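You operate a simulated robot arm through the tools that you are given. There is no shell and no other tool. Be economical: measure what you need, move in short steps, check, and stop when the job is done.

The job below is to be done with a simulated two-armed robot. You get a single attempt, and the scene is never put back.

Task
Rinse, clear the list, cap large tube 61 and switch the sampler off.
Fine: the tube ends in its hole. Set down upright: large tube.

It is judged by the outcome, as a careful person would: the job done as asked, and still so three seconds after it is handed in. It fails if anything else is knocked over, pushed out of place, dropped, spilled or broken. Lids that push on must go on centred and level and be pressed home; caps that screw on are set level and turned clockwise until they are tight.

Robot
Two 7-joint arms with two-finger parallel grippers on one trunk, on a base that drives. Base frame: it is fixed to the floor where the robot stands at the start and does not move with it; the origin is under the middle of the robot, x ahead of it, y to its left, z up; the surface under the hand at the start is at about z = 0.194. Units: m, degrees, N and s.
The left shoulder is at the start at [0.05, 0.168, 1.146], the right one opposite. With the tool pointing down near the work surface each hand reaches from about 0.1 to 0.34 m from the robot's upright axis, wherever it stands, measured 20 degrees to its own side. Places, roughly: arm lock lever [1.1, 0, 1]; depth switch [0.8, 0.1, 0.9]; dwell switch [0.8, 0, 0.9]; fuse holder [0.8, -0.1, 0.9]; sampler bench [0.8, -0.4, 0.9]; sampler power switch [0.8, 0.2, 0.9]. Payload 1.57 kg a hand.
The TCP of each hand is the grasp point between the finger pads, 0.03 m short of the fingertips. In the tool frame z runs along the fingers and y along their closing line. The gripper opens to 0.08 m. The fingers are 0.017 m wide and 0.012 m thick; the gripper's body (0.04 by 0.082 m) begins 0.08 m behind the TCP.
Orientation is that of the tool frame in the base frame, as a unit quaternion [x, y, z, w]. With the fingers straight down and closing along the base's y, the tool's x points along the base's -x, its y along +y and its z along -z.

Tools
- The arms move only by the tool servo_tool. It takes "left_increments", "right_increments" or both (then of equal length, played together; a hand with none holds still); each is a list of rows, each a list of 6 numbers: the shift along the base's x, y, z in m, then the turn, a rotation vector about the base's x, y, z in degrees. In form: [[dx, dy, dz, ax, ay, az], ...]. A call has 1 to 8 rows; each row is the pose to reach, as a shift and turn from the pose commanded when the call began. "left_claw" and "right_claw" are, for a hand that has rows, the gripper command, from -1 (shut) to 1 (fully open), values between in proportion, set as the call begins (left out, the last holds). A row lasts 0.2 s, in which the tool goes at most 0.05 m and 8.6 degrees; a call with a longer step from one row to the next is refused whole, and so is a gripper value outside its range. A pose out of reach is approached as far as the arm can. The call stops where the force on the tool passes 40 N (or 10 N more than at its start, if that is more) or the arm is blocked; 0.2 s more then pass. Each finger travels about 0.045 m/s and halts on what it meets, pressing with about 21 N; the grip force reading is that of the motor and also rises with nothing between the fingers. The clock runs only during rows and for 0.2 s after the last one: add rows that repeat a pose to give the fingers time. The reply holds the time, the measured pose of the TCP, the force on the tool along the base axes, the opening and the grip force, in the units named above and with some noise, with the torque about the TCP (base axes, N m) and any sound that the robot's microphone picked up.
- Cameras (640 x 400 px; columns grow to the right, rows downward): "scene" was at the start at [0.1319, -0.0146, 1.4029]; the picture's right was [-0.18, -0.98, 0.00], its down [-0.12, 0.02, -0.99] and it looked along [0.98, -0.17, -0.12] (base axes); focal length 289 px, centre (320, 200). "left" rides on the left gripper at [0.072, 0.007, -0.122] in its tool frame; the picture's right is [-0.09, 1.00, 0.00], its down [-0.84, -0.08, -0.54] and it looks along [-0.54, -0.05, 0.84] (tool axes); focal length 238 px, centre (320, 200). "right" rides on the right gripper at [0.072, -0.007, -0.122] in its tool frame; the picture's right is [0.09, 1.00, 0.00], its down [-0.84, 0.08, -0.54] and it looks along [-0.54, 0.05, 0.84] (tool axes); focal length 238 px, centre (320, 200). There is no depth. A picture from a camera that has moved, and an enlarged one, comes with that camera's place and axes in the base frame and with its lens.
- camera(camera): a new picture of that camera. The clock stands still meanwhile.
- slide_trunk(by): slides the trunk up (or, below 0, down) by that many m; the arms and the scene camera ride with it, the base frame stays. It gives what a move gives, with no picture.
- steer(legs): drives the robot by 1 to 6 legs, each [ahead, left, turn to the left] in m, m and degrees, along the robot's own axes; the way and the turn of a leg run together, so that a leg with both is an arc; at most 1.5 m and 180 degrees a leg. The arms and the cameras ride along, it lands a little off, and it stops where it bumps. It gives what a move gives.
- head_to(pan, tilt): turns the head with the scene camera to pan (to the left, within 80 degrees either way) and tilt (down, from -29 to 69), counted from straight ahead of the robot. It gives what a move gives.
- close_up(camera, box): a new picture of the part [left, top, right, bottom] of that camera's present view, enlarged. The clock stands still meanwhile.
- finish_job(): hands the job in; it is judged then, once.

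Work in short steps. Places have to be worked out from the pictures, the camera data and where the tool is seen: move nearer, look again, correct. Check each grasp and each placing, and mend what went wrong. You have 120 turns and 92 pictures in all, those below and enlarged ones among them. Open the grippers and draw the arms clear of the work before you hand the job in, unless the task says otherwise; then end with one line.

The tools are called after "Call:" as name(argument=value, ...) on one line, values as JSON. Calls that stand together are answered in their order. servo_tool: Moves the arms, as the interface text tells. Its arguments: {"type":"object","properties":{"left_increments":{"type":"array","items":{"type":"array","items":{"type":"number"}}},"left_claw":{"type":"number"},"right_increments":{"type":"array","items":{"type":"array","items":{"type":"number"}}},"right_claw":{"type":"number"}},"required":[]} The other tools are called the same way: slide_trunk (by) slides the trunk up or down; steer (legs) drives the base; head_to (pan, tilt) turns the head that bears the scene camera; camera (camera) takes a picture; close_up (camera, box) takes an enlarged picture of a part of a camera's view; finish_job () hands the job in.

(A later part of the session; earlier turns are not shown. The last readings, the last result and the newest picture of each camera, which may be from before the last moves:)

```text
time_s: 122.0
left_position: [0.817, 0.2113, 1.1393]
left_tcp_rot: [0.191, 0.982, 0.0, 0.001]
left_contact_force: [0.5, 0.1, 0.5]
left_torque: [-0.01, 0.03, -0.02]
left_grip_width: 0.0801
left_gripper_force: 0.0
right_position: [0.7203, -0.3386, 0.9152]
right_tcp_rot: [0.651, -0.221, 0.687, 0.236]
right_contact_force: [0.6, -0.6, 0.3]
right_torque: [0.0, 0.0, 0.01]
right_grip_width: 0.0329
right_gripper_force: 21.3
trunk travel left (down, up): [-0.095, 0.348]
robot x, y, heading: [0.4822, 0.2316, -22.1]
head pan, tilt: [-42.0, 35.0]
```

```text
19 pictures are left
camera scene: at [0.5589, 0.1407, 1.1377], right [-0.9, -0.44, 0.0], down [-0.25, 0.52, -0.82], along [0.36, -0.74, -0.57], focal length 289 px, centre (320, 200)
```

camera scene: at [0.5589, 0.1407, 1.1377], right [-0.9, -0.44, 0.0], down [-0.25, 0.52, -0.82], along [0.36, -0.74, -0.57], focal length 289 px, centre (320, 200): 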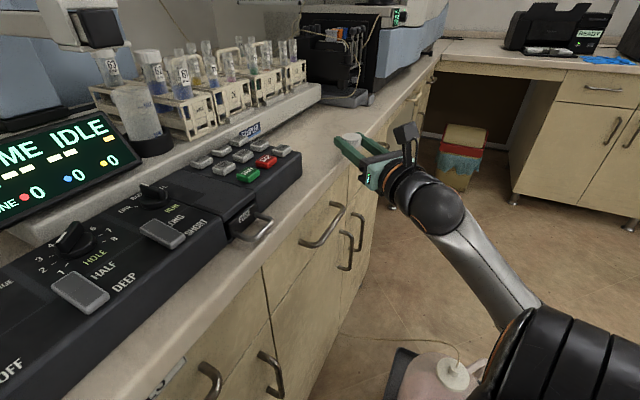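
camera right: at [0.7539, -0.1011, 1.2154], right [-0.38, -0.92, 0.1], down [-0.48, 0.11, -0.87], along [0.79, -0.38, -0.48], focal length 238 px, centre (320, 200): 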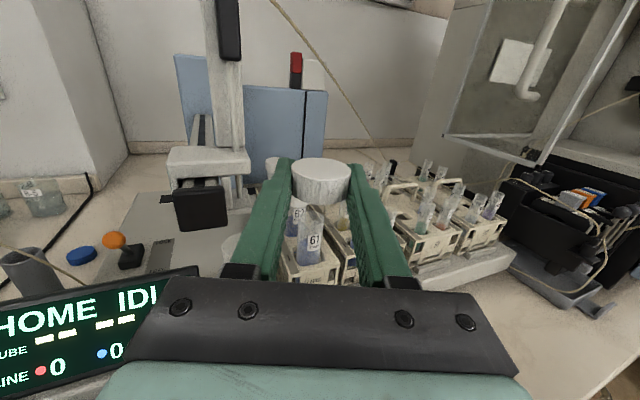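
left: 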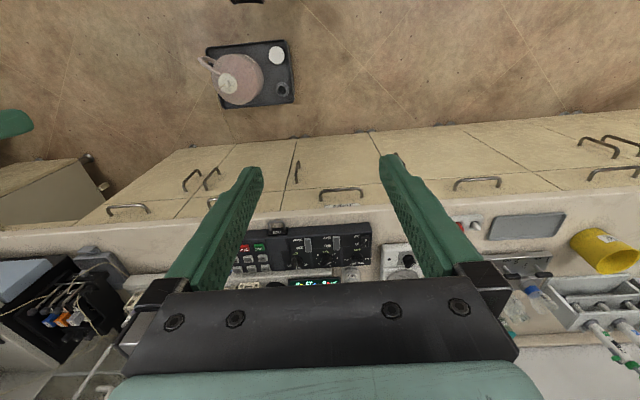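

The posture limits the hand to 2–4 cm short of the spot. I use the base instead: lift a little, back off 6 cm, and turn 12° left, which carries the hand onto the bench strip.

Call:
servo_tool(right_increments=[[0, 0, 0.03, 0, 0, 0]])

Call:
steer(legs=[[-0.0575, -0.023, 0], [0, 0, 12]])

```text
time_s: 122.4
left_position: [0.8158, 0.2102, 1.1397]
left_tcp_rot: [0.191, 0.982, -0.001, 0.002]
left_contact_force: [0.0, -0.3, -0.8]
left_torque: [0.02, -0.01, 0.01]
left_grip_width: 0.0798
left_gripper_force: 0.1
right_position: [0.7205, -0.3396, 0.9457]
right_tcp_rot: [0.653, -0.221, 0.685, 0.235]
right_contact_force: [-0.6, 0.4, 0.4]
right_torque: [-0.01, 0.02, 0.01]
right_grip_width: 0.0335
right_gripper_force: 21.1
trunk travel left (down, up): [-0.095, 0.348]
robot x, y, heading: [0.4841, 0.2336, -22.2]
head pan, tilt: [-42.0, 35.0]
```

```text
time_s: 124.1
left_position: [0.751, 0.2806, 1.1398]
left_tcp_rot: [0.087, 0.996, -0.001, 0.001]
left_contact_force: [-0.4, 0.2, -0.1]
left_torque: [0.0, 0.04, -0.01]
left_grip_width: 0.0801
left_gripper_force: 0.1
right_position: [0.7729, -0.2772, 0.9455]
right_tcp_rot: [0.67, -0.152, 0.707, 0.164]
right_contact_force: [-0.4, -0.1, 1.2]
right_torque: [0.01, 0.01, 0.02]
right_grip_width: 0.0329
right_gripper_force: 21.1
trunk travel left (down, up): [-0.095, 0.348]
robot x, y, heading: [0.42, 0.2333, -10.1]
head pan, tilt: [-42.0, 35.0]
```

The hand is over the strip now at (0.773, -0.277). I shift it 2.5 cm right, away from the panel, then lower with the trunk.

Call:
servo_tool(right_increments=[[0, -0.012, 0, 0, 0, 0], [0, -0.026, 0, 0, 0, 0]])

Call:
slide_trunk(by=-0.052)

Call:
close_up(camera="scene", box=[260, 80, 460, 230])

```text
time_s: 124.7
left_position: [0.7515, 0.2811, 1.1405]
left_tcp_rot: [0.087, 0.996, -0.001, 0.0]
left_contact_force: [-0.3, 0.1, 0.1]
left_torque: [-0.01, 0.0, -0.02]
left_grip_width: 0.0802
left_gripper_force: 0.1
right_position: [0.7725, -0.3022, 0.9454]
right_tcp_rot: [0.672, -0.152, 0.707, 0.163]
right_contact_force: [-0.4, 0.0, 0.2]
right_torque: [0.01, -0.03, 0.01]
right_grip_width: 0.0332
right_gripper_force: 21.2
trunk travel left (down, up): [-0.095, 0.348]
robot x, y, heading: [0.4201, 0.231, -10.0]
head pan, tilt: [-42.0, 35.0]
```

```text
time_s: 125.7
left_position: [0.7525, 0.28, 1.0872]
left_tcp_rot: [0.087, 0.996, 0.0, 0.001]
left_contact_force: [-0.5, -0.7, 0.3]
left_torque: [0.03, 0.04, -0.03]
left_grip_width: 0.08
left_gripper_force: 0.0
right_position: [0.7715, -0.3032, 0.8929]
right_tcp_rot: [0.671, -0.152, 0.708, 0.163]
right_contact_force: [-0.3, 0.5, 0.5]
right_torque: [0.01, 0.01, 0.03]
right_grip_width: 0.0328
right_gripper_force: 21.0
trunk travel left (down, up): [-0.043, 0.4]
robot x, y, heading: [0.4241, 0.236, -10.2]
head pan, tilt: [-42.0, 35.0]
```

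```text
2.67 times, centred on (360, 155) of scene
camera zoom: at [0.5144, 0.1588, 1.0857], right [-0.79, -0.61, 0.0], down [-0.35, 0.45, -0.82], along [0.5, -0.65, -0.57], focal length 770 px, centre (213, 320)
```

zoom: 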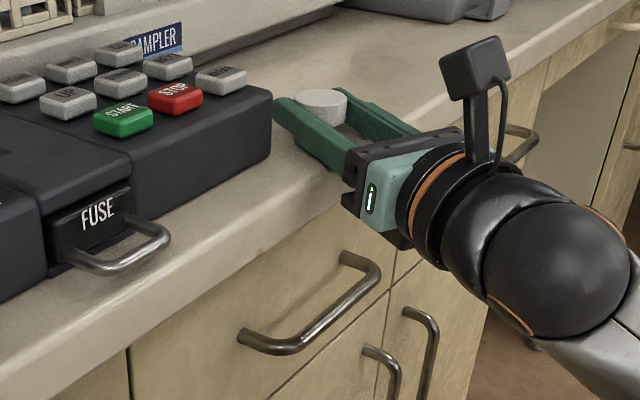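

Nearly there. I lower the last millimetres with a force check.

Call:
slide_trunk(by=-0.005)

Call:
servo_tool(right_increments=[[0, 0, -0.001, 0, 0, 0], [0, 0, -0.002, 0, 0, 0]])

```text
time_s: 126.2
left_position: [0.7504, 0.2818, 1.084]
left_tcp_rot: [0.087, 0.996, -0.002, 0.002]
left_contact_force: [0.6, -0.1, -0.1]
left_torque: [0.0, -0.01, 0.0]
left_grip_width: 0.0799
left_gripper_force: 0.0
right_position: [0.7707, -0.3034, 0.8928]
right_tcp_rot: [0.668, -0.151, 0.71, 0.164]
right_contact_force: [6.9, -5.8, 21.8]
right_torque: [0.98, 0.54, -0.2]
right_grip_width: 0.0331
right_gripper_force: 21.2
trunk travel left (down, up): [-0.038, 0.405]
robot x, y, heading: [0.421, 0.2317, -9.9]
head pan, tilt: [-42.0, 35.0]
```

```text
time_s: 126.8
left_position: [0.7498, 0.2823, 1.0834]
left_tcp_rot: [0.087, 0.996, -0.002, 0.001]
left_contact_force: [0.5, -0.2, -0.3]
left_torque: [-0.03, 0.04, 0.05]
left_grip_width: 0.0799
left_gripper_force: 0.0
right_position: [0.7704, -0.3024, 0.8939]
right_tcp_rot: [0.667, -0.15, 0.711, 0.164]
right_contact_force: [12.0, -8.2, 36.1]
right_torque: [1.66, 0.91, -0.42]
right_grip_width: 0.033
right_gripper_force: 20.9
trunk travel left (down, up): [-0.038, 0.405]
robot x, y, heading: [0.419, 0.2326, -10.2]
head pan, tilt: [-42.0, 35.0]
```

The contact is the gripper's left end on the bench edge, not the cap. I raise 4 mm, move 12 mm back, and lower again.

Call:
servo_tool(right_increments=[[0, 0, 0.005, 0, 0, 0], [-0.012, 0, 0.005, 0, 0, 0], [-0.012, 0, -0.001, 0, 0, 0], [-0.012, 0, -0.005, 0, 0, 0]])

```text
time_s: 127.8
left_position: [0.7513, 0.2809, 1.0821]
left_tcp_rot: [0.087, 0.996, -0.002, 0.002]
left_contact_force: [0.2, 0.0, -0.2]
left_torque: [-0.02, 0.0, -0.03]
left_grip_width: 0.0799
left_gripper_force: 0.1
right_position: [0.7585, -0.3006, 0.8927]
right_tcp_rot: [0.662, -0.147, 0.717, 0.164]
right_contact_force: [0.8, 3.5, 8.8]
right_torque: [0.48, 0.2, -0.05]
right_grip_width: 0.0332
right_gripper_force: 21.1
trunk travel left (down, up): [-0.038, 0.405]
robot x, y, heading: [0.4187, 0.2367, -9.9]
head pan, tilt: [-42.0, 35.0]
stopped in row 4 (right hand): the force on the tool passed its limit at 52 N (the readings are from after the stop); the commanded pose is now the measured one
```

It still touches behind. I pitch the nose 7° down to free the rear, lower until the cap touches, then release; such a small tilt settles flat.

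Call:
servo_tool(right_increments=[[0.008, -0.004, 0.006, 0, 0, 0], [0.008, -0.004, 0.004, 3.1, 6.3, 0], [0.008, -0.004, -0.001, 3.1, 6.3, 0], [0.008, -0.004, -0.005, 3.1, 6.3, 0]])

```text
time_s: 128.8
left_position: [0.7517, 0.2813, 1.0842]
left_tcp_rot: [0.087, 0.996, -0.002, 0.002]
left_contact_force: [0.2, -0.4, -0.2]
left_torque: [0.03, -0.01, 0.04]
left_grip_width: 0.0802
left_gripper_force: 0.0
right_position: [0.7675, -0.3076, 0.8886]
right_tcp_rot: [0.703, -0.159, 0.675, 0.157]
right_contact_force: [8.8, -7.6, 17.7]
right_torque: [0.0, -0.67, -0.3]
right_grip_width: 0.033
right_gripper_force: 21.2
trunk travel left (down, up): [-0.038, 0.405]
robot x, y, heading: [0.419, 0.2315, -10.2]
head pan, tilt: [-42.0, 35.0]
```

Contact is now at the front (cap/tips). I ease up a millimetre and open.

Call:
servo_tool(right_increments=[[0, 0, 0.001, 0, 0, 0], [0, 0, 0.001, 0, 0, 0], [0, 0, 0.001, 0, 0, 0], [0, 0, 0.001, 0, 0, 0]], right_claw=0.45)

Call:
close_up(camera="scene", box=[300, 80, 440, 185])

```text
time_s: 129.8
left_position: [0.7503, 0.2808, 1.0841]
left_tcp_rot: [0.087, 0.996, -0.001, 0.001]
left_contact_force: [0.4, 0.0, 0.2]
left_torque: [-0.01, -0.02, 0.0]
left_grip_width: 0.0798
left_gripper_force: 0.1
right_position: [0.7654, -0.3092, 0.8898]
right_tcp_rot: [0.703, -0.16, 0.675, 0.158]
right_contact_force: [-6.2, -17.2, 18.7]
right_torque: [0.0, -0.67, -0.6]
right_grip_width: 0.0428
right_gripper_force: 0.0
trunk travel left (down, up): [-0.038, 0.405]
robot x, y, heading: [0.4237, 0.2307, -10.0]
head pan, tilt: [-42.0, 35.0]
```

```text
3.81 times, centred on (370, 132) of scene
camera zoom: at [0.5133, 0.1588, 1.0809], right [-0.79, -0.61, 0.0], down [-0.35, 0.45, -0.82], along [0.5, -0.65, -0.57], focal length 1100 px, centre (130, 457)
```

zoom: 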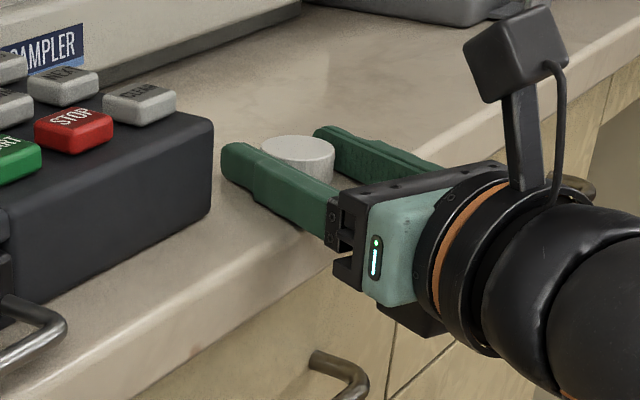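

The cap rests on the bench between the fingers. I raise a few mm to free the tips, open wider, and withdraw straight back.

Call:
servo_tool(right_increments=[[0, 0, 0.003, 0, 0, 0], [0, 0, 0.006, 0, 0, 0], [0, 0, 0.006, 0, 0, 0], [-0.02, 0.01, 0.007, 0, 0, 0], [-0.045, 0.021, 0.01, 0, 0, 0], [-0.07, 0.033, 0.02, 0, 0, 0]], right_claw=0.5)

Call:
close_up(camera="scene", box=[300, 80, 440, 185])

```text
time_s: 131.2
left_position: [0.7511, 0.2807, 1.0828]
left_tcp_rot: [0.087, 0.996, -0.001, 0.001]
left_contact_force: [0.2, -1.1, -0.5]
left_torque: [0.03, -0.01, 0.02]
left_grip_width: 0.0802
left_gripper_force: 0.1
right_position: [0.7032, -0.2885, 0.9095]
right_tcp_rot: [0.707, -0.16, 0.672, 0.155]
right_contact_force: [0.2, 0.2, 0.4]
right_torque: [-0.01, 0.0, -0.03]
right_grip_width: 0.0601
right_gripper_force: 0.1
right hand out of reach, approached as far as the arm can: row 6
trunk travel left (down, up): [-0.038, 0.405]
robot x, y, heading: [0.4205, 0.231, -10.1]
head pan, tilt: [-42.0, 35.0]
```

```text
3.81 times, centred on (370, 132) of scene
camera zoom: at [0.5147, 0.1588, 1.0807], right [-0.79, -0.62, 0.0], down [-0.35, 0.45, -0.82], along [0.5, -0.65, -0.57], focal length 1100 px, centre (130, 457)
```

zoom: 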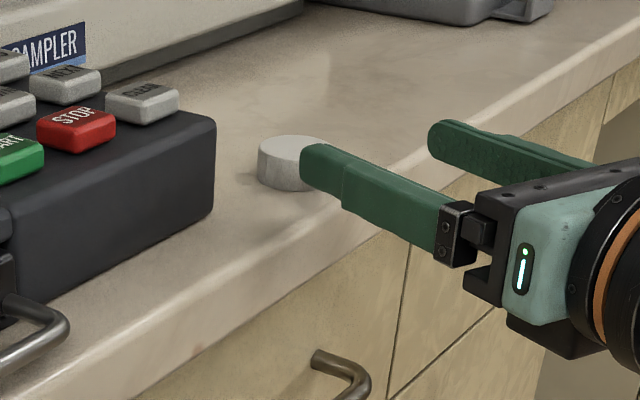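

The cap now sits flat and top up on the bench. I raise the trunk back, return the base, then bring the tool back to vertical and roll it back for a normal pick.

Call:
slide_trunk(by=0.277)

Call:
steer(legs=[[0, 0, -12], [0.0575, 0.023, 0]])

Call:
servo_tool(right_increments=[[0.01, 0, 0, 5.2, 6.72, 0], [0.02, 0.0, 0, 10.4, 13.4, 0], [0.03, 0.005, 0, 15.6, 20.2, 0], [0.04, 0.01, 0, 20.8, 26.9, 0], [0.05, 0.015, 0, 26, 33.6, 0], [0.06, 0.02, 0, 31.2, 40.3, 0], [0.07, 0.025, 0, 36.4, 47, 0], [0.08, 0.03, 0, 41.6, 53.8, 0]])

Call:
servo_tool(right_increments=[[0, 0, 0, 5.2, 6.72, 0], [0, 0, 0, 10.4, 13.4, 0], [0, 0, 0, 11.6, 15.0, 0], [0, 0, 0, 11.6, 15.0, 0]])

```text
time_s: 134.0
left_position: [0.7506, 0.2801, 1.3606]
left_tcp_rot: [0.087, 0.996, -0.001, 0.001]
left_contact_force: [-0.6, -0.4, -0.3]
left_torque: [-0.01, 0.03, 0.0]
left_grip_width: 0.0801
left_gripper_force: 0.1
right_position: [0.7035, -0.29, 1.1862]
right_tcp_rot: [0.707, -0.159, 0.672, 0.153]
right_contact_force: [0.0, 0.4, 0.2]
right_torque: [0.0, -0.02, -0.04]
right_grip_width: 0.06
right_gripper_force: 0.0
trunk travel left (down, up): [-0.315, 0.128]
robot x, y, heading: [0.4185, 0.2339, -9.9]
head pan, tilt: [-42.0, 35.0]
```

```text
time_s: 135.8
left_position: [0.8152, 0.2104, 1.3603]
left_tcp_rot: [0.191, 0.982, -0.001, 0.001]
left_contact_force: [0.1, -0.6, 0.1]
left_torque: [-0.02, 0.04, 0.0]
left_grip_width: 0.0801
left_gripper_force: 0.0
right_position: [0.6493, -0.3363, 1.1871]
right_tcp_rot: [0.686, -0.233, 0.651, 0.225]
right_contact_force: [0.2, -1.0, -0.4]
right_torque: [-0.03, 0.0, -0.04]
right_grip_width: 0.0602
right_gripper_force: 0.1
trunk travel left (down, up): [-0.315, 0.128]
robot x, y, heading: [0.4801, 0.2299, -22.1]
head pan, tilt: [-42.0, 35.0]
```

```text
time_s: 137.6
left_position: [0.8153, 0.2103, 1.3608]
left_tcp_rot: [0.191, 0.982, -0.001, 0.0]
left_contact_force: [0.7, 0.4, -0.5]
left_torque: [-0.02, 0.01, 0.01]
left_grip_width: 0.0801
left_gripper_force: 0.0
right_position: [0.7312, -0.3067, 1.1863]
right_tcp_rot: [0.934, -0.317, 0.156, 0.053]
right_contact_force: [-0.6, -0.3, -0.2]
right_torque: [-0.02, 0.03, 0.01]
right_grip_width: 0.0603
right_gripper_force: 0.2
trunk travel left (down, up): [-0.315, 0.128]
robot x, y, heading: [0.4789, 0.2325, -21.9]
head pan, tilt: [-42.0, 35.0]
```

```text
time_s: 138.6
left_position: [0.8157, 0.2102, 1.3592]
left_tcp_rot: [0.191, 0.982, 0.0, 0.001]
left_contact_force: [-0.7, -0.7, 0.2]
left_torque: [0.0, 0.0, 0.04]
left_grip_width: 0.08
left_gripper_force: 0.0
right_position: [0.7277, -0.3062, 1.1867]
right_tcp_rot: [0.947, -0.321, 0.002, 0.0]
right_contact_force: [0.5, 0.8, -0.3]
right_torque: [-0.01, 0.03, -0.01]
right_grip_width: 0.0599
right_gripper_force: 0.1
trunk travel left (down, up): [-0.315, 0.128]
robot x, y, heading: [0.4809, 0.2333, -22.3]
head pan, tilt: [-42.0, 35.0]
```

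Vertical again. I roll back 187° and come over the cap for a look.

Call:
servo_tool(right_increments=[[0, 0, 0, 0, 0, 8.5], [0, 0, 0, 0, 0, 17], [0, 0, 0, 0, 0, 25.5], [0, 0, 0, 0, 0, 34], [0, 0, 0, 0, 0, 42.5], [0, 0, 0, 0, 0, 51], [0, 0, 0, 0, 0, 59.5], [0, 0, 0, 0, 0, 68]])

Call:
servo_tool(right_increments=[[0, 0, 0, 0, 0, 8.5], [0, 0, 0, 0, 0, 17], [0, 0, 0, 0, 0, 25.5], [0, 0, 0, 0, 0, 34], [0, 0, 0, 0, 0, 42.5], [0, 0, 0, 0, 0, 51], [0, 0, 0, 0, 0, 59.5], [0, 0, 0, 0, 0, 68]])

Call:
servo_tool(right_increments=[[0.01, 0, -0.03, 0, 0, 8.5], [0.02, 0, -0.06, 0, 0, 17], [0.03, 0, -0.09, 0, 0, 25.5], [0.04, -0.01, -0.12, 0, 0, 34], [0.047, -0.015, -0.15, 0, 0, 42.5], [0.047, -0.015, -0.18, 0, 0, 50], [0.047, -0.015, -0.2, 0, 0, 51]])

Call:
close_up(camera="right", box=[220, 80, 420, 230])

```text
time_s: 140.4
left_position: [0.8154, 0.2111, 1.3609]
left_tcp_rot: [0.191, 0.982, -0.001, 0.0]
left_contact_force: [0.5, 0.2, -0.6]
left_torque: [-0.03, -0.01, -0.02]
left_grip_width: 0.0802
left_gripper_force: 0.0
right_position: [0.7296, -0.3058, 1.1854]
right_tcp_rot: [0.965, 0.264, 0.002, -0.001]
right_contact_force: [-0.2, 0.2, 0.0]
right_torque: [-0.02, -0.01, -0.02]
right_grip_width: 0.0603
right_gripper_force: 0.0
trunk travel left (down, up): [-0.315, 0.128]
robot x, y, heading: [0.4786, 0.235, -22.4]
head pan, tilt: [-42.0, 35.0]
```

```text
time_s: 142.2
left_position: [0.8154, 0.2105, 1.361]
left_tcp_rot: [0.191, 0.982, 0.0, 0.0]
left_contact_force: [0.1, 0.6, 0.0]
left_torque: [-0.01, 0.01, 0.0]
left_grip_width: 0.08
left_gripper_force: 0.2
right_position: [0.7282, -0.3069, 1.1861]
right_tcp_rot: [0.653, 0.758, 0.001, -0.002]
right_contact_force: [-0.6, 0.2, -0.5]
right_torque: [-0.01, 0.03, -0.01]
right_grip_width: 0.0601
right_gripper_force: 0.1
trunk travel left (down, up): [-0.315, 0.128]
robot x, y, heading: [0.4821, 0.2345, -21.9]
head pan, tilt: [-42.0, 35.0]
```

```text
time_s: 143.8
left_position: [0.8148, 0.2115, 1.3609]
left_tcp_rot: [0.191, 0.982, 0.0, 0.0]
left_contact_force: [0.5, 0.5, -0.2]
left_torque: [-0.01, 0.01, -0.01]
left_grip_width: 0.0803
left_gripper_force: 0.1
right_position: [0.7761, -0.3216, 0.9859]
right_tcp_rot: [0.262, 0.965, 0.0, -0.002]
right_contact_force: [-0.9, 0.2, 0.3]
right_torque: [-0.02, 0.06, 0.03]
right_grip_width: 0.0602
right_gripper_force: 0.1
trunk travel left (down, up): [-0.315, 0.128]
robot x, y, heading: [0.4789, 0.232, -21.9]
head pan, tilt: [-42.0, 35.0]
```

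```text
2.67 times, centred on (320, 155) of right
camera zoom: at [0.7122, -0.2913, 1.1081], right [0.42, 0.91, 0.0], down [0.76, -0.36, 0.54], along [0.49, -0.23, -0.84], focal length 636 px, centre (320, 320)
```

zoom: 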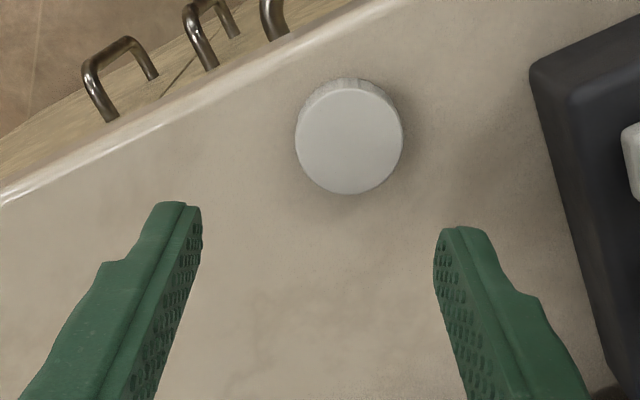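

Cap at (0.776, -0.310). I centre on it, lower with tips near the bench, and grip.

Call:
servo_tool(right_increments=[[0, 0.011, -0.03, 0, 0, 0], [0, 0.011, -0.06, 0, 0, 0], [0, 0.011, -0.075, 0, 0, 0]])

Call:
servo_tool(right_increments=[[0, 0, 0, 0, 0, 0], [0, 0, 0, 0, 0, 0], [0, 0, 0, 0, 0, 0], [0, 0, 0, 0, 0, 0]], right_claw=-0.3)

Call:
servo_tool(right_increments=[[0, 0, 0.02, 0, 0, 0], [0, 0, 0.06, 0, 0, 0], [0, 0, 0.1, 0, 0, 0], [0.0, 0.03, 0.14, 0, 0, 0], [0.0, 0.06, 0.17, 0, 0, 0]])

```text
time_s: 144.6
left_position: [0.8145, 0.2098, 1.3608]
left_tcp_rot: [0.19, 0.982, -0.001, 0.001]
left_contact_force: [0.7, 0.5, 1.4]
left_torque: [0.0, -0.03, -0.02]
left_grip_width: 0.08
left_gripper_force: 0.0
right_position: [0.7765, -0.3115, 0.9104]
right_tcp_rot: [0.263, 0.965, 0.0, -0.001]
right_contact_force: [-0.2, -0.3, -0.6]
right_torque: [0.01, -0.01, 0.03]
right_grip_width: 0.0599
right_gripper_force: 0.1
trunk travel left (down, up): [-0.315, 0.128]
robot x, y, heading: [0.4824, 0.2344, -22.2]
head pan, tilt: [-42.0, 35.0]
```

```text
time_s: 145.6
left_position: [0.8146, 0.2092, 1.3596]
left_tcp_rot: [0.191, 0.982, -0.001, 0.001]
left_contact_force: [0.2, 0.3, 0.1]
left_torque: [-0.01, 0.0, 0.0]
left_grip_width: 0.08
left_gripper_force: 0.0
right_position: [0.7747, -0.3106, 0.9101]
right_tcp_rot: [0.264, 0.965, -0.001, -0.001]
right_contact_force: [0.3, -0.4, -0.3]
right_torque: [0.01, 0.0, 0.02]
right_grip_width: 0.0329
right_gripper_force: 21.2
trunk travel left (down, up): [-0.315, 0.128]
robot x, y, heading: [0.483, 0.2332, -21.9]
head pan, tilt: [-42.0, 35.0]
```

```text
time_s: 146.8
left_position: [0.8158, 0.2117, 1.3596]
left_tcp_rot: [0.191, 0.982, -0.001, 0.001]
left_contact_force: [0.8, -0.5, -0.5]
left_torque: [-0.04, 0.0, -0.01]
left_grip_width: 0.0798
left_gripper_force: 0.0
right_position: [0.7763, -0.2498, 1.0827]
right_tcp_rot: [0.264, 0.965, 0.0, -0.001]
right_contact_force: [0.3, 0.4, 0.0]
right_torque: [-0.02, 0.0, -0.02]
right_grip_width: 0.0331
right_gripper_force: 21.3
trunk travel left (down, up): [-0.315, 0.128]
robot x, y, heading: [0.4838, 0.2315, -22.0]
head pan, tilt: [-42.0, 35.0]
```

Secure grip (33 mm). I raise the trunk 0.1 m and move over tube 61.

Call:
slide_trunk(by=0.1)

Call:
servo_tool(right_increments=[[0.03, 0.01, -0.005, 0, 0, 0], [0.065, 0.02, -0.01, 0, 0, 0], [0.1, 0.03, -0.02, 0, 0, 0], [0.135, 0.04, -0.03, 0, 0, 0], [0.165, 0.046, -0.045, 0, 0, 0], [0.191, 0.052, -0.055, 0, 0, 0], [0.191, 0.052, -0.055, 0, 0, 0]])

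Call:
head_to(pan=-25, tilt=33)

Call:
close_up(camera="scene", box=[240, 160, 360, 260])

Call:
close_up(camera="right", box=[240, 110, 400, 230])

```text
time_s: 148.1
left_position: [0.8167, 0.2106, 1.4592]
left_tcp_rot: [0.191, 0.982, -0.001, 0.001]
left_contact_force: [0.5, 0.2, 0.2]
left_torque: [-0.03, -0.01, -0.01]
left_grip_width: 0.08
left_gripper_force: 0.0
right_position: [0.7741, -0.2509, 1.1805]
right_tcp_rot: [0.263, 0.965, 0.0, -0.002]
right_contact_force: [0.1, 0.1, -0.5]
right_torque: [-0.03, -0.02, -0.01]
right_grip_width: 0.0332
right_gripper_force: 20.5
trunk travel left (down, up): [-0.415, 0.028]
robot x, y, heading: [0.4816, 0.2347, -22.1]
head pan, tilt: [-42.0, 35.0]
```

```text
time_s: 149.7
left_position: [0.8142, 0.2095, 1.4599]
left_tcp_rot: [0.191, 0.982, -0.001, 0.002]
left_contact_force: [-0.1, -0.3, -0.1]
left_torque: [-0.03, -0.02, -0.01]
left_grip_width: 0.08
left_gripper_force: 0.1
right_position: [0.9691, -0.1994, 1.1259]
right_tcp_rot: [0.263, 0.965, -0.001, -0.001]
right_contact_force: [0.7, -0.3, 0.0]
right_torque: [0.0, -0.01, 0.01]
right_grip_width: 0.0332
right_gripper_force: 20.6
trunk travel left (down, up): [-0.415, 0.028]
robot x, y, heading: [0.481, 0.2367, -22.2]
head pan, tilt: [-42.0, 35.0]
```

```text
time_s: 150.5
left_position: [0.8146, 0.2102, 1.4607]
left_tcp_rot: [0.191, 0.982, -0.002, 0.001]
left_contact_force: [0.6, 0.2, 0.1]
left_torque: [-0.03, -0.01, -0.03]
left_grip_width: 0.0803
left_gripper_force: 0.1
right_position: [0.9676, -0.1989, 1.1251]
right_tcp_rot: [0.263, 0.965, 0.0, -0.003]
right_contact_force: [0.3, 0.1, 0.3]
right_torque: [-0.01, 0.01, 0.0]
right_grip_width: 0.033
right_gripper_force: 20.7
trunk travel left (down, up): [-0.415, 0.028]
robot x, y, heading: [0.4835, 0.2319, -22.1]
head pan, tilt: [-25.0, 33.0]
```

```text
4.00 times, centred on (300, 210) of scene
camera zoom: at [0.5801, 0.1548, 1.4608], right [-0.73, -0.68, 0.0], down [-0.37, 0.4, -0.84], along [0.57, -0.61, -0.54], focal length 1155 px, centre (400, 160)
```

zoom: 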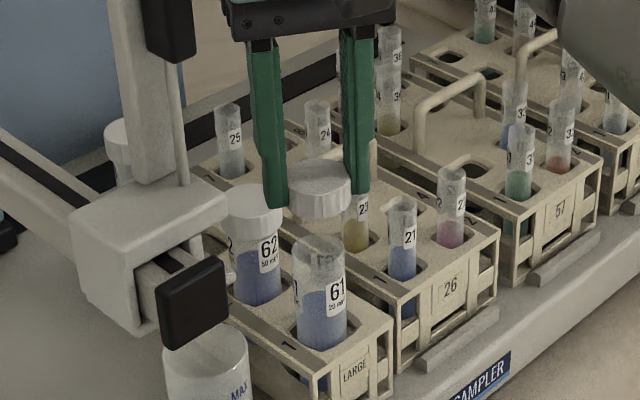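

```text
3.33 times, centred on (320, 170) of right
camera zoom: at [0.9042, -0.1679, 1.2492], right [0.43, 0.9, 0.0], down [0.76, -0.36, 0.54], along [0.49, -0.23, -0.84], focal length 794 px, centre (320, 300)
```

zoom: 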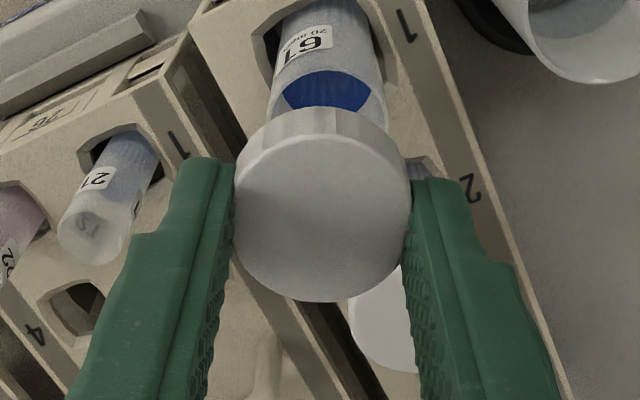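

The cap is over tube 61, with the tube about 1 mm toward +y relative to the cap. I correct that and lower gently to the rim.

Call:
servo_tool(right_increments=[[0.0007, 0.0012, -0.01, 0, 0, 0], [0.0007, 0.0012, -0.018, 0, 0, 0], [0.0007, 0.0012, -0.022, 0, 0, 0], [0.0007, 0.0012, -0.025, 0, 0, 0], [0.0007, 0.0012, -0.027, 0, 0, 0]])

Call:
close_up(camera="scene", box=[270, 180, 350, 250])

```text
time_s: 151.7
left_position: [0.8162, 0.211, 1.4602]
left_tcp_rot: [0.191, 0.982, -0.001, 0.001]
left_contact_force: [1.0, -0.1, 0.3]
left_torque: [-0.02, 0.01, 0.0]
left_grip_width: 0.0799
left_gripper_force: 0.0
right_position: [0.9687, -0.1971, 1.0985]
right_tcp_rot: [0.263, 0.965, 0.0, -0.002]
right_contact_force: [-0.1, 1.0, 0.4]
right_torque: [-0.01, 0.0, 0.0]
right_grip_width: 0.0332
right_gripper_force: 21.6
trunk travel left (down, up): [-0.415, 0.028]
robot x, y, heading: [0.4817, 0.2307, -22.2]
head pan, tilt: [-25.0, 33.0]
```

```text
5.71 times, centred on (310, 215) of scene
camera zoom: at [0.5802, 0.1548, 1.4608], right [-0.73, -0.68, 0.0], down [-0.37, 0.4, -0.84], along [0.57, -0.61, -0.54], focal length 1650 px, centre (377, 114)
```

zoom: 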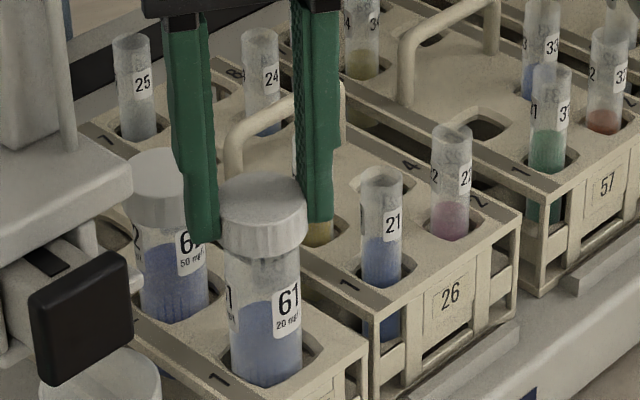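

It is well centred over the tube. I continue down slowly until there is contact.

Call:
servo_tool(right_increments=[[0, 0, -0.002, 0, 0, 0], [0, 0, -0.004, 0, 0, 0], [0, 0, -0.006, 0, 0, 0]])

```text
time_s: 152.5
left_position: [0.8147, 0.2115, 1.4606]
left_tcp_rot: [0.191, 0.982, -0.001, 0.0]
left_contact_force: [-0.4, -0.3, 0.1]
left_torque: [0.0, 0.0, 0.0]
left_grip_width: 0.0801
left_gripper_force: 0.1
right_position: [0.9666, -0.1975, 1.0931]
right_tcp_rot: [0.263, 0.965, 0.0, -0.001]
right_contact_force: [0.3, -0.2, -0.1]
right_torque: [-0.01, 0.01, -0.04]
right_grip_width: 0.033
right_gripper_force: 21.0
trunk travel left (down, up): [-0.415, 0.028]
robot x, y, heading: [0.4841, 0.2303, -22.1]
head pan, tilt: [-25.0, 33.0]
```

Call:
servo_tool(right_increments=[[0, 0, -0.002, 0, 0, 0], [0, 0, -0.004, 0, 0, 0], [0, 0, -0.006, 0, 0, 0], [0, 0, -0.008, 0, 0, 0]])

```text
time_s: 153.5
left_position: [0.8149, 0.2114, 1.4609]
left_tcp_rot: [0.191, 0.982, -0.001, 0.002]
left_contact_force: [0.4, 0.2, -0.1]
left_torque: [0.01, 0.01, 0.03]
left_grip_width: 0.08
left_gripper_force: 0.1
right_position: [0.9672, -0.1981, 1.0875]
right_tcp_rot: [0.263, 0.965, 0.0, -0.001]
right_contact_force: [0.5, -1.0, 2.7]
right_torque: [-0.04, 0.03, 0.02]
right_grip_width: 0.0331
right_gripper_force: 21.2
trunk travel left (down, up): [-0.415, 0.028]
robot x, y, heading: [0.481, 0.2367, -22.2]
head pan, tilt: [-25.0, 33.0]
```

Light contact (2.7 N). Now I turn clockwise with slight downward following.

Call:
servo_tool(right_increments=[[0, 0, -0.0005, 0, 0, -8], [0, 0, -0.001, 0, 0, -16], [0, 0, -0.001, 0, 0, -24], [0, 0, -0.0015, 0, 0, -32], [0, 0, -0.0015, 0, 0, -40], [0, 0, -0.002, 0, 0, -48], [0, 0, -0.002, 0, 0, -56], [0, 0, -0.002, 0, 0, -64]])

Call:
close_up(camera="scene", box=[270, 180, 350, 250])

```text
time_s: 155.3
left_position: [0.8126, 0.2106, 1.4608]
left_tcp_rot: [0.191, 0.982, -0.001, 0.003]
left_contact_force: [-0.3, -1.1, 0.4]
left_torque: [0.02, 0.0, 0.0]
left_grip_width: 0.0799
left_gripper_force: 0.0
right_position: [0.9661, -0.1972, 1.0849]
right_tcp_rot: [0.736, 0.677, 0.001, -0.001]
right_contact_force: [-5.2, 0.4, 12.9]
right_torque: [-0.67, -0.65, 0.34]
right_grip_width: 0.0331
right_gripper_force: 21.3
trunk travel left (down, up): [-0.415, 0.028]
robot x, y, heading: [0.4808, 0.2313, -22.1]
head pan, tilt: [-25.0, 33.0]
```

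```text
5.71 times, centred on (310, 215) of scene
camera zoom: at [0.578, 0.156, 1.4611], right [-0.73, -0.68, 0.0], down [-0.37, 0.4, -0.84], along [0.57, -0.61, -0.54], focal length 1650 px, centre (377, 114)
```

zoom: 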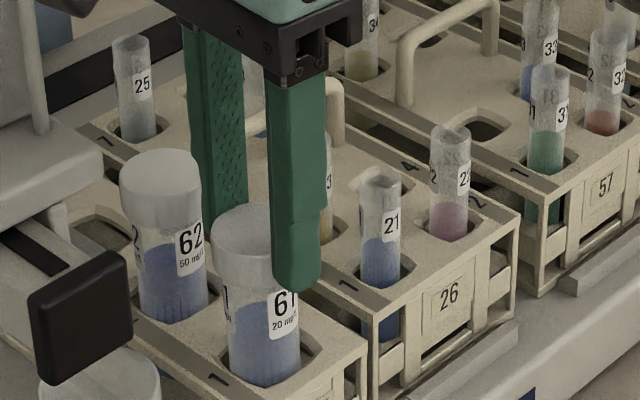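

The cap turns (resisting torque 0.34 N·m) while the tube's label stays put. The far finger is grazing near tube 62's cap at this angle, so I turn on past it.

Call:
servo_tool(right_increments=[[0, 0, 0, 0, 0, -8], [0, 0, 0, 0, 0, -16], [0, 0, 0, 0, 0, -24], [0, 0, -0.0005, 0, 0, -32], [0, 0, -0.0005, 0, 0, -40], [0, 0, -0.001, 0, 0, -48], [0, 0, -0.001, 0, 0, -56], [0, 0, -0.001, 0, 0, -64]])

```text
time_s: 157.1
left_position: [0.8143, 0.212, 1.461]
left_tcp_rot: [0.19, 0.982, -0.001, 0.001]
left_contact_force: [-0.2, -0.2, 0.6]
left_torque: [0.02, 0.0, -0.02]
left_grip_width: 0.08
left_gripper_force: 0.1
right_position: [0.9675, -0.1976, 1.0839]
right_tcp_rot: [0.983, 0.185, 0.002, 0.0]
right_contact_force: [-2.2, -0.1, 15.0]
right_torque: [-0.03, 0.19, 0.01]
right_grip_width: 0.0328
right_gripper_force: 21.2
trunk travel left (down, up): [-0.415, 0.028]
robot x, y, heading: [0.4839, 0.2369, -22.1]
head pan, tilt: [-25.0, 33.0]
```

Turning freely with 15 N down force. I continue another 45° and watch the torque.

Call:
servo_tool(right_increments=[[0, 0, 0, 0, 0, -8], [0, 0, 0, 0, 0, -16], [0, 0, -0.0005, 0, 0, -24], [0, 0, -0.0005, 0, 0, -32], [0, 0, -0.001, 0, 0, -40], [0, 0, -0.001, 0, 0, -47]])

Call:
close_up(camera="right", box=[220, 90, 420, 240])

```text
time_s: 158.5
left_position: [0.8128, 0.2114, 1.4607]
left_tcp_rot: [0.191, 0.982, -0.002, 0.002]
left_contact_force: [0.0, 0.3, -0.5]
left_torque: [-0.01, 0.03, 0.0]
left_grip_width: 0.0802
left_gripper_force: 0.0
right_position: [0.9657, -0.1958, 1.0835]
right_tcp_rot: [0.975, -0.223, 0.004, 0.0]
right_contact_force: [-1.8, 0.8, 17.0]
right_torque: [0.06, 0.05, -0.04]
right_grip_width: 0.0329
right_gripper_force: 20.9
trunk travel left (down, up): [-0.415, 0.028]
robot x, y, heading: [0.4815, 0.2314, -22.2]
head pan, tilt: [-25.0, 33.0]
```

```text
2.67 times, centred on (320, 165) of right
camera zoom: at [1.0349, -0.2211, 1.2058], right [-0.35, -0.94, 0.0], down [-0.79, 0.29, 0.54], along [-0.5, 0.19, -0.84], focal length 636 px, centre (320, 293)
```

zoom: 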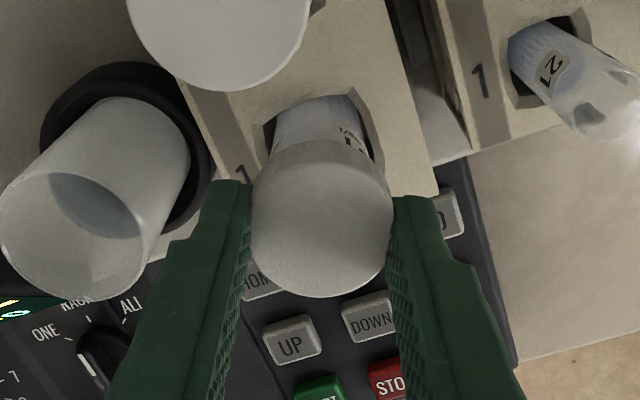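

Torque stays near zero, so I check whether the tube is turning along with the cap.

Call:
close_up(camera="scene", box=[270, 180, 350, 250])

```text
5.71 times, centred on (310, 215) of scene
camera zoom: at [0.5784, 0.1564, 1.4611], right [-0.73, -0.68, 0.0], down [-0.37, 0.4, -0.84], along [0.57, -0.62, -0.54], focal length 1650 px, centre (377, 114)
```

zoom: 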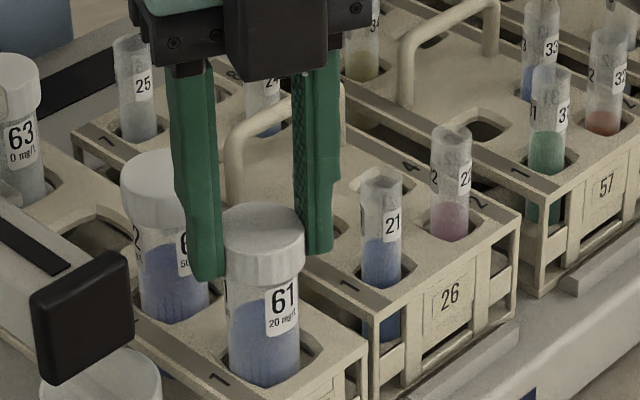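

The tube holds still and the cap has gone down to about tube 62's cap level. I re-grip for another stroke: open slightly, lift clear, rotate back 80°, lower, and grip.

Call:
servo_tool(right_increments=[[0, 0, 0.001, 0, 0, 0], [0, 0, 0.001, 0, 0, 0], [0, 0, 0.02, 0, 0, 0], [0, 0, 0.045, 0, 0, 8], [0, 0, 0.045, 0, 0, 16], [0, 0, 0.045, 0, 0, 24], [0, 0, 0.045, 0, 0, 32], [0, 0, 0.045, 0, 0, 40]], right_claw=0.15)

Call:
servo_tool(right_increments=[[0, 0, 0, 0, 0, 8], [0, 0, 0, 0, 0, 16], [0, 0, 0, 0, 0, 24], [0, 0, 0, 0, 0, 32], [0, 0, 0, 0, 0, 40], [0.001, -0.002, -0.02, 0, 0, 40], [0.001, -0.002, -0.043, 0, 0, 40], [0.001, -0.002, -0.045, 0, 0, 40]])

Call:
servo_tool(right_increments=[[0, 0, 0, 0, 0, 0], [0, 0, 0, 0, 0, 0], [0, 0, 0, 0, 0, 0]], right_claw=-1)

```text
time_s: 160.3
left_position: [0.8155, 0.21, 1.4602]
left_tcp_rot: [0.191, 0.982, -0.001, 0.0]
left_contact_force: [0.1, 0.0, -0.3]
left_torque: [-0.02, 0.0, 0.01]
left_grip_width: 0.08
left_gripper_force: 0.0
right_position: [0.9679, -0.1977, 1.1265]
right_tcp_rot: [0.992, 0.127, 0.002, -0.002]
right_contact_force: [-0.3, -0.4, -0.3]
right_torque: [-0.02, 0.01, 0.0]
right_grip_width: 0.0459
right_gripper_force: 0.0
trunk travel left (down, up): [-0.415, 0.028]
robot x, y, heading: [0.4794, 0.2335, -21.9]
head pan, tilt: [-25.0, 33.0]
```

```text
time_s: 162.1
left_position: [0.8163, 0.2105, 1.4603]
left_tcp_rot: [0.19, 0.982, -0.002, 0.001]
left_contact_force: [-0.5, 0.8, -0.6]
left_torque: [0.0, -0.01, -0.02]
left_grip_width: 0.08
left_gripper_force: 0.0
right_position: [0.9688, -0.1995, 1.0813]
right_tcp_rot: [0.889, 0.457, 0.002, -0.001]
right_contact_force: [0.4, 0.6, 0.3]
right_torque: [0.0, 0.01, 0.0]
right_grip_width: 0.0457
right_gripper_force: 0.0
trunk travel left (down, up): [-0.415, 0.028]
robot x, y, heading: [0.4828, 0.2343, -22.5]
head pan, tilt: [-25.0, 33.0]
```

```text
time_s: 162.9
left_position: [0.8151, 0.211, 1.4602]
left_tcp_rot: [0.191, 0.982, -0.001, 0.001]
left_contact_force: [-0.1, -1.0, -0.5]
left_torque: [-0.02, -0.01, -0.01]
left_grip_width: 0.08
left_gripper_force: 0.0
right_position: [0.9684, -0.1993, 1.0805]
right_tcp_rot: [0.889, 0.458, 0.001, -0.001]
right_contact_force: [-1.9, 0.6, 0.3]
right_torque: [-0.02, 0.08, 0.02]
right_grip_width: 0.034
right_gripper_force: 20.7
trunk travel left (down, up): [-0.415, 0.028]
robot x, y, heading: [0.4828, 0.2334, -21.9]
head pan, tilt: [-25.0, 33.0]
```

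Gripped again (34 mm). I turn clockwise another 64°, then check the torque.

Call:
servo_tool(right_increments=[[0, 0, -0.0005, 0, 0, -8], [0, 0, -0.001, 0, 0, -16], [0, 0, -0.001, 0, 0, -24], [0, 0, -0.0015, 0, 0, -32], [0, 0, -0.0015, 0, 0, -40], [0, 0, -0.002, 0, 0, -48], [0, 0, -0.002, 0, 0, -56], [0, 0, -0.002, 0, 0, -64]])

```text
time_s: 164.7
left_position: [0.8138, 0.2112, 1.4609]
left_tcp_rot: [0.19, 0.982, 0.0, 0.001]
left_contact_force: [-0.2, 0.8, 0.8]
left_torque: [0.02, 0.0, -0.02]
left_grip_width: 0.08
left_gripper_force: 0.0
right_position: [0.9679, -0.1992, 1.081]
right_tcp_rot: [0.996, -0.084, 0.002, 0.0]
right_contact_force: [-7.3, 3.0, 3.8]
right_torque: [0.21, 0.53, 0.07]
right_grip_width: 0.0336
right_gripper_force: 20.6
trunk travel left (down, up): [-0.415, 0.028]
robot x, y, heading: [0.4789, 0.2366, -22.1]
head pan, tilt: [-25.0, 33.0]
```

Torque is still low, so the cap isn't tight yet. I finish this stroke, re-grip and do another full stroke.

Call:
servo_tool(right_increments=[[0, 0, -0.001, 0, 0, -8], [0, 0, -0.002, 0, 0, -16], [0, 0, -0.002, 0, 0, -24], [0, 0, -0.003, 0, 0, -30]])

Call:
servo_tool(right_increments=[[0, 0, 0.002, 0, 0, 0], [0, 0, 0.002, 0, 0, 0], [0, 0, 0.02, 0, 0, 0], [0, 0, 0.045, 0, 0, 8], [0, 0, 0.045, 0, 0, 16], [0, 0, 0.045, 0, 0, 24], [0, 0, 0.045, 0, 0, 32], [0, 0, 0.045, 0, 0, 40]], right_claw=0.15)

Call:
servo_tool(right_increments=[[0, 0, 0, 0, 0, 8.5], [0, 0, 0, 0, 0, 17], [0, 0, 0, 0, 0, 25.5], [0, 0, 0, 0, 0, 34], [0, 0, 0, 0, 0, 42.5], [0, 0, -0.02, 0, 0, 51], [0, 0, -0.04, 0, 0, 54], [0, 0, -0.046, 0, 0, 54]])

Call:
servo_tool(right_increments=[[0, 0, 0, 0, 0, 0], [0, 0, 0, 0, 0, 0], [0, 0, 0, 0, 0, 0]], right_claw=-1)

Call:
servo_tool(right_increments=[[0, 0, -0.001, 0, 0, -8], [0, 0, -0.0015, 0, 0, -16], [0, 0, -0.002, 0, 0, -24], [0, 0, -0.002, 0, 0, -32], [0, 0, -0.0025, 0, 0, -40], [0, 0, -0.003, 0, 0, -48], [0, 0, -0.003, 0, 0, -56], [0, 0, -0.003, 0, 0, -64]])

```text
time_s: 165.7
left_position: [0.8125, 0.2113, 1.4606]
left_tcp_rot: [0.191, 0.982, -0.001, 0.002]
left_contact_force: [0.0, 0.2, 0.4]
left_torque: [-0.04, 0.02, -0.01]
left_grip_width: 0.0796
left_gripper_force: 0.0
right_position: [0.9658, -0.1984, 1.0801]
right_tcp_rot: [0.94, -0.34, 0.005, 0.0]
right_contact_force: [-11.2, 4.8, 15.0]
right_torque: [0.18, 0.47, 0.16]
right_grip_width: 0.0339
right_gripper_force: 20.8
trunk travel left (down, up): [-0.415, 0.028]
robot x, y, heading: [0.4839, 0.228, -22.1]
head pan, tilt: [-25.0, 33.0]
```

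```text
time_s: 167.5
left_position: [0.8156, 0.2102, 1.46]
left_tcp_rot: [0.191, 0.982, -0.001, 0.0]
left_contact_force: [0.0, -0.4, -0.6]
left_torque: [0.0, -0.01, -0.03]
left_grip_width: 0.0799
left_gripper_force: 0.2
right_position: [0.9681, -0.1984, 1.1217]
right_tcp_rot: [1.0, 0.005, 0.001, -0.001]
right_contact_force: [0.7, -0.4, -0.7]
right_torque: [0.0, -0.01, 0.01]
right_grip_width: 0.0461
right_gripper_force: 0.1
trunk travel left (down, up): [-0.415, 0.028]
robot x, y, heading: [0.4798, 0.2348, -22.4]
head pan, tilt: [-25.0, 33.0]
```

```text
time_s: 169.3
left_position: [0.8144, 0.211, 1.4601]
left_tcp_rot: [0.192, 0.981, -0.001, 0.001]
left_contact_force: [-0.5, 0.0, -0.3]
left_torque: [0.06, -0.02, 0.01]
left_grip_width: 0.08
left_gripper_force: 0.1
right_position: [0.9684, -0.1998, 1.076]
right_tcp_rot: [0.889, 0.458, 0.0, -0.001]
right_contact_force: [-0.6, 0.4, -0.8]
right_torque: [0.01, 0.0, -0.02]
right_grip_width: 0.046
right_gripper_force: 0.0
trunk travel left (down, up): [-0.415, 0.028]
robot x, y, heading: [0.4822, 0.2365, -22.3]
head pan, tilt: [-25.0, 33.0]
```

```text
time_s: 170.1
left_position: [0.815, 0.2099, 1.4597]
left_tcp_rot: [0.191, 0.982, -0.002, 0.002]
left_contact_force: [0.0, -0.2, -0.5]
left_torque: [-0.01, -0.01, -0.01]
left_grip_width: 0.08
left_gripper_force: 0.1
right_position: [0.9689, -0.1994, 1.0752]
right_tcp_rot: [0.889, 0.457, 0.001, -0.002]
right_contact_force: [-1.9, -0.2, 0.5]
right_torque: [0.04, 0.11, 0.01]
right_grip_width: 0.033
right_gripper_force: 20.3
trunk travel left (down, up): [-0.415, 0.028]
robot x, y, heading: [0.4804, 0.2319, -22.2]
head pan, tilt: [-25.0, 33.0]
```

```text
time_s: 171.9
left_position: [0.8121, 0.2118, 1.4615]
left_tcp_rot: [0.191, 0.982, -0.003, 0.002]
left_contact_force: [0.5, 0.6, -0.7]
left_torque: [-0.02, 0.02, 0.02]
left_grip_width: 0.0801
left_gripper_force: 0.0
right_position: [0.9668, -0.1977, 1.0751]
right_tcp_rot: [0.996, -0.084, 0.002, 0.0]
right_contact_force: [-9.1, 2.9, 14.4]
right_torque: [0.03, 0.38, 0.13]
right_grip_width: 0.0331
right_gripper_force: 20.9
trunk travel left (down, up): [-0.415, 0.028]
robot x, y, heading: [0.4802, 0.234, -22.3]
head pan, tilt: [-25.0, 33.0]
```

Resistance is rising slowly. I look at the cap's seat on the tube.

Call:
close_up(camera="scene", box=[280, 195, 330, 240])

```text
8.89 times, centred on (305, 218) of scene
camera zoom: at [0.5774, 0.1566, 1.4612], right [-0.73, -0.68, 0.0], down [-0.37, 0.4, -0.84], along [0.57, -0.62, -0.54], focal length 2566 px, centre (453, 44)
```

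zoom: 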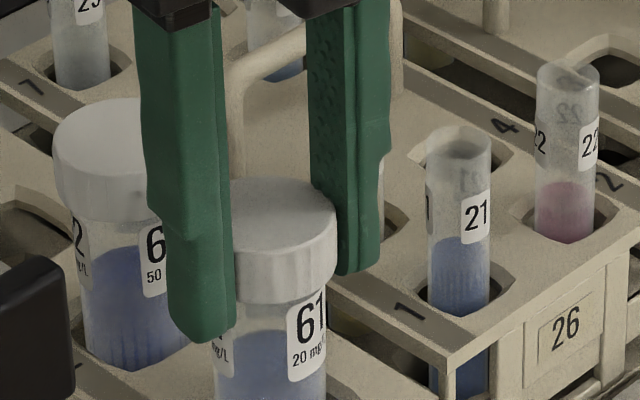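

The cap is fully down, level with tube 62's cap, and the tube has not turned. I tighten a bit more, in small steps with no extra down-push, to read the torque.

Call:
servo_tool(right_increments=[[0, 0, 0.002, 0, 0, -8], [0, 0, 0.002, 0, 0, -16]])

Call:
servo_tool(right_increments=[[0, 0, 0, 0, 0, -8], [0, 0, 0, 0, 0, -16]])

```text
time_s: 172.5
left_position: [0.8128, 0.2105, 1.461]
left_tcp_rot: [0.19, 0.982, -0.001, 0.003]
left_contact_force: [0.5, 0.5, 0.1]
left_torque: [0.0, -0.01, 0.03]
left_grip_width: 0.0797
left_gripper_force: 0.0
right_position: [0.9668, -0.198, 1.0747]
right_tcp_rot: [0.975, -0.222, 0.001, 0.0]
right_contact_force: [-11.8, 3.2, 6.2]
right_torque: [0.1, 0.6, 0.21]
right_grip_width: 0.033
right_gripper_force: 21.3
trunk travel left (down, up): [-0.415, 0.028]
robot x, y, heading: [0.4825, 0.2294, -22.0]
head pan, tilt: [-25.0, 33.0]
```

```text
time_s: 173.1
left_position: [0.8119, 0.2116, 1.461]
left_tcp_rot: [0.191, 0.982, -0.001, 0.003]
left_contact_force: [1.3, 0.5, -0.1]
left_torque: [-0.04, -0.01, 0.01]
left_grip_width: 0.0801
left_gripper_force: 0.1
right_position: [0.967, -0.1979, 1.075]
right_tcp_rot: [0.935, -0.356, 0.001, 0.0]
right_contact_force: [-11.2, 4.7, 4.3]
right_torque: [0.15, 0.66, 0.06]
right_grip_width: 0.0329
right_gripper_force: 21.4
trunk travel left (down, up): [-0.415, 0.028]
robot x, y, heading: [0.4795, 0.2317, -22.0]
head pan, tilt: [-25.0, 33.0]
```

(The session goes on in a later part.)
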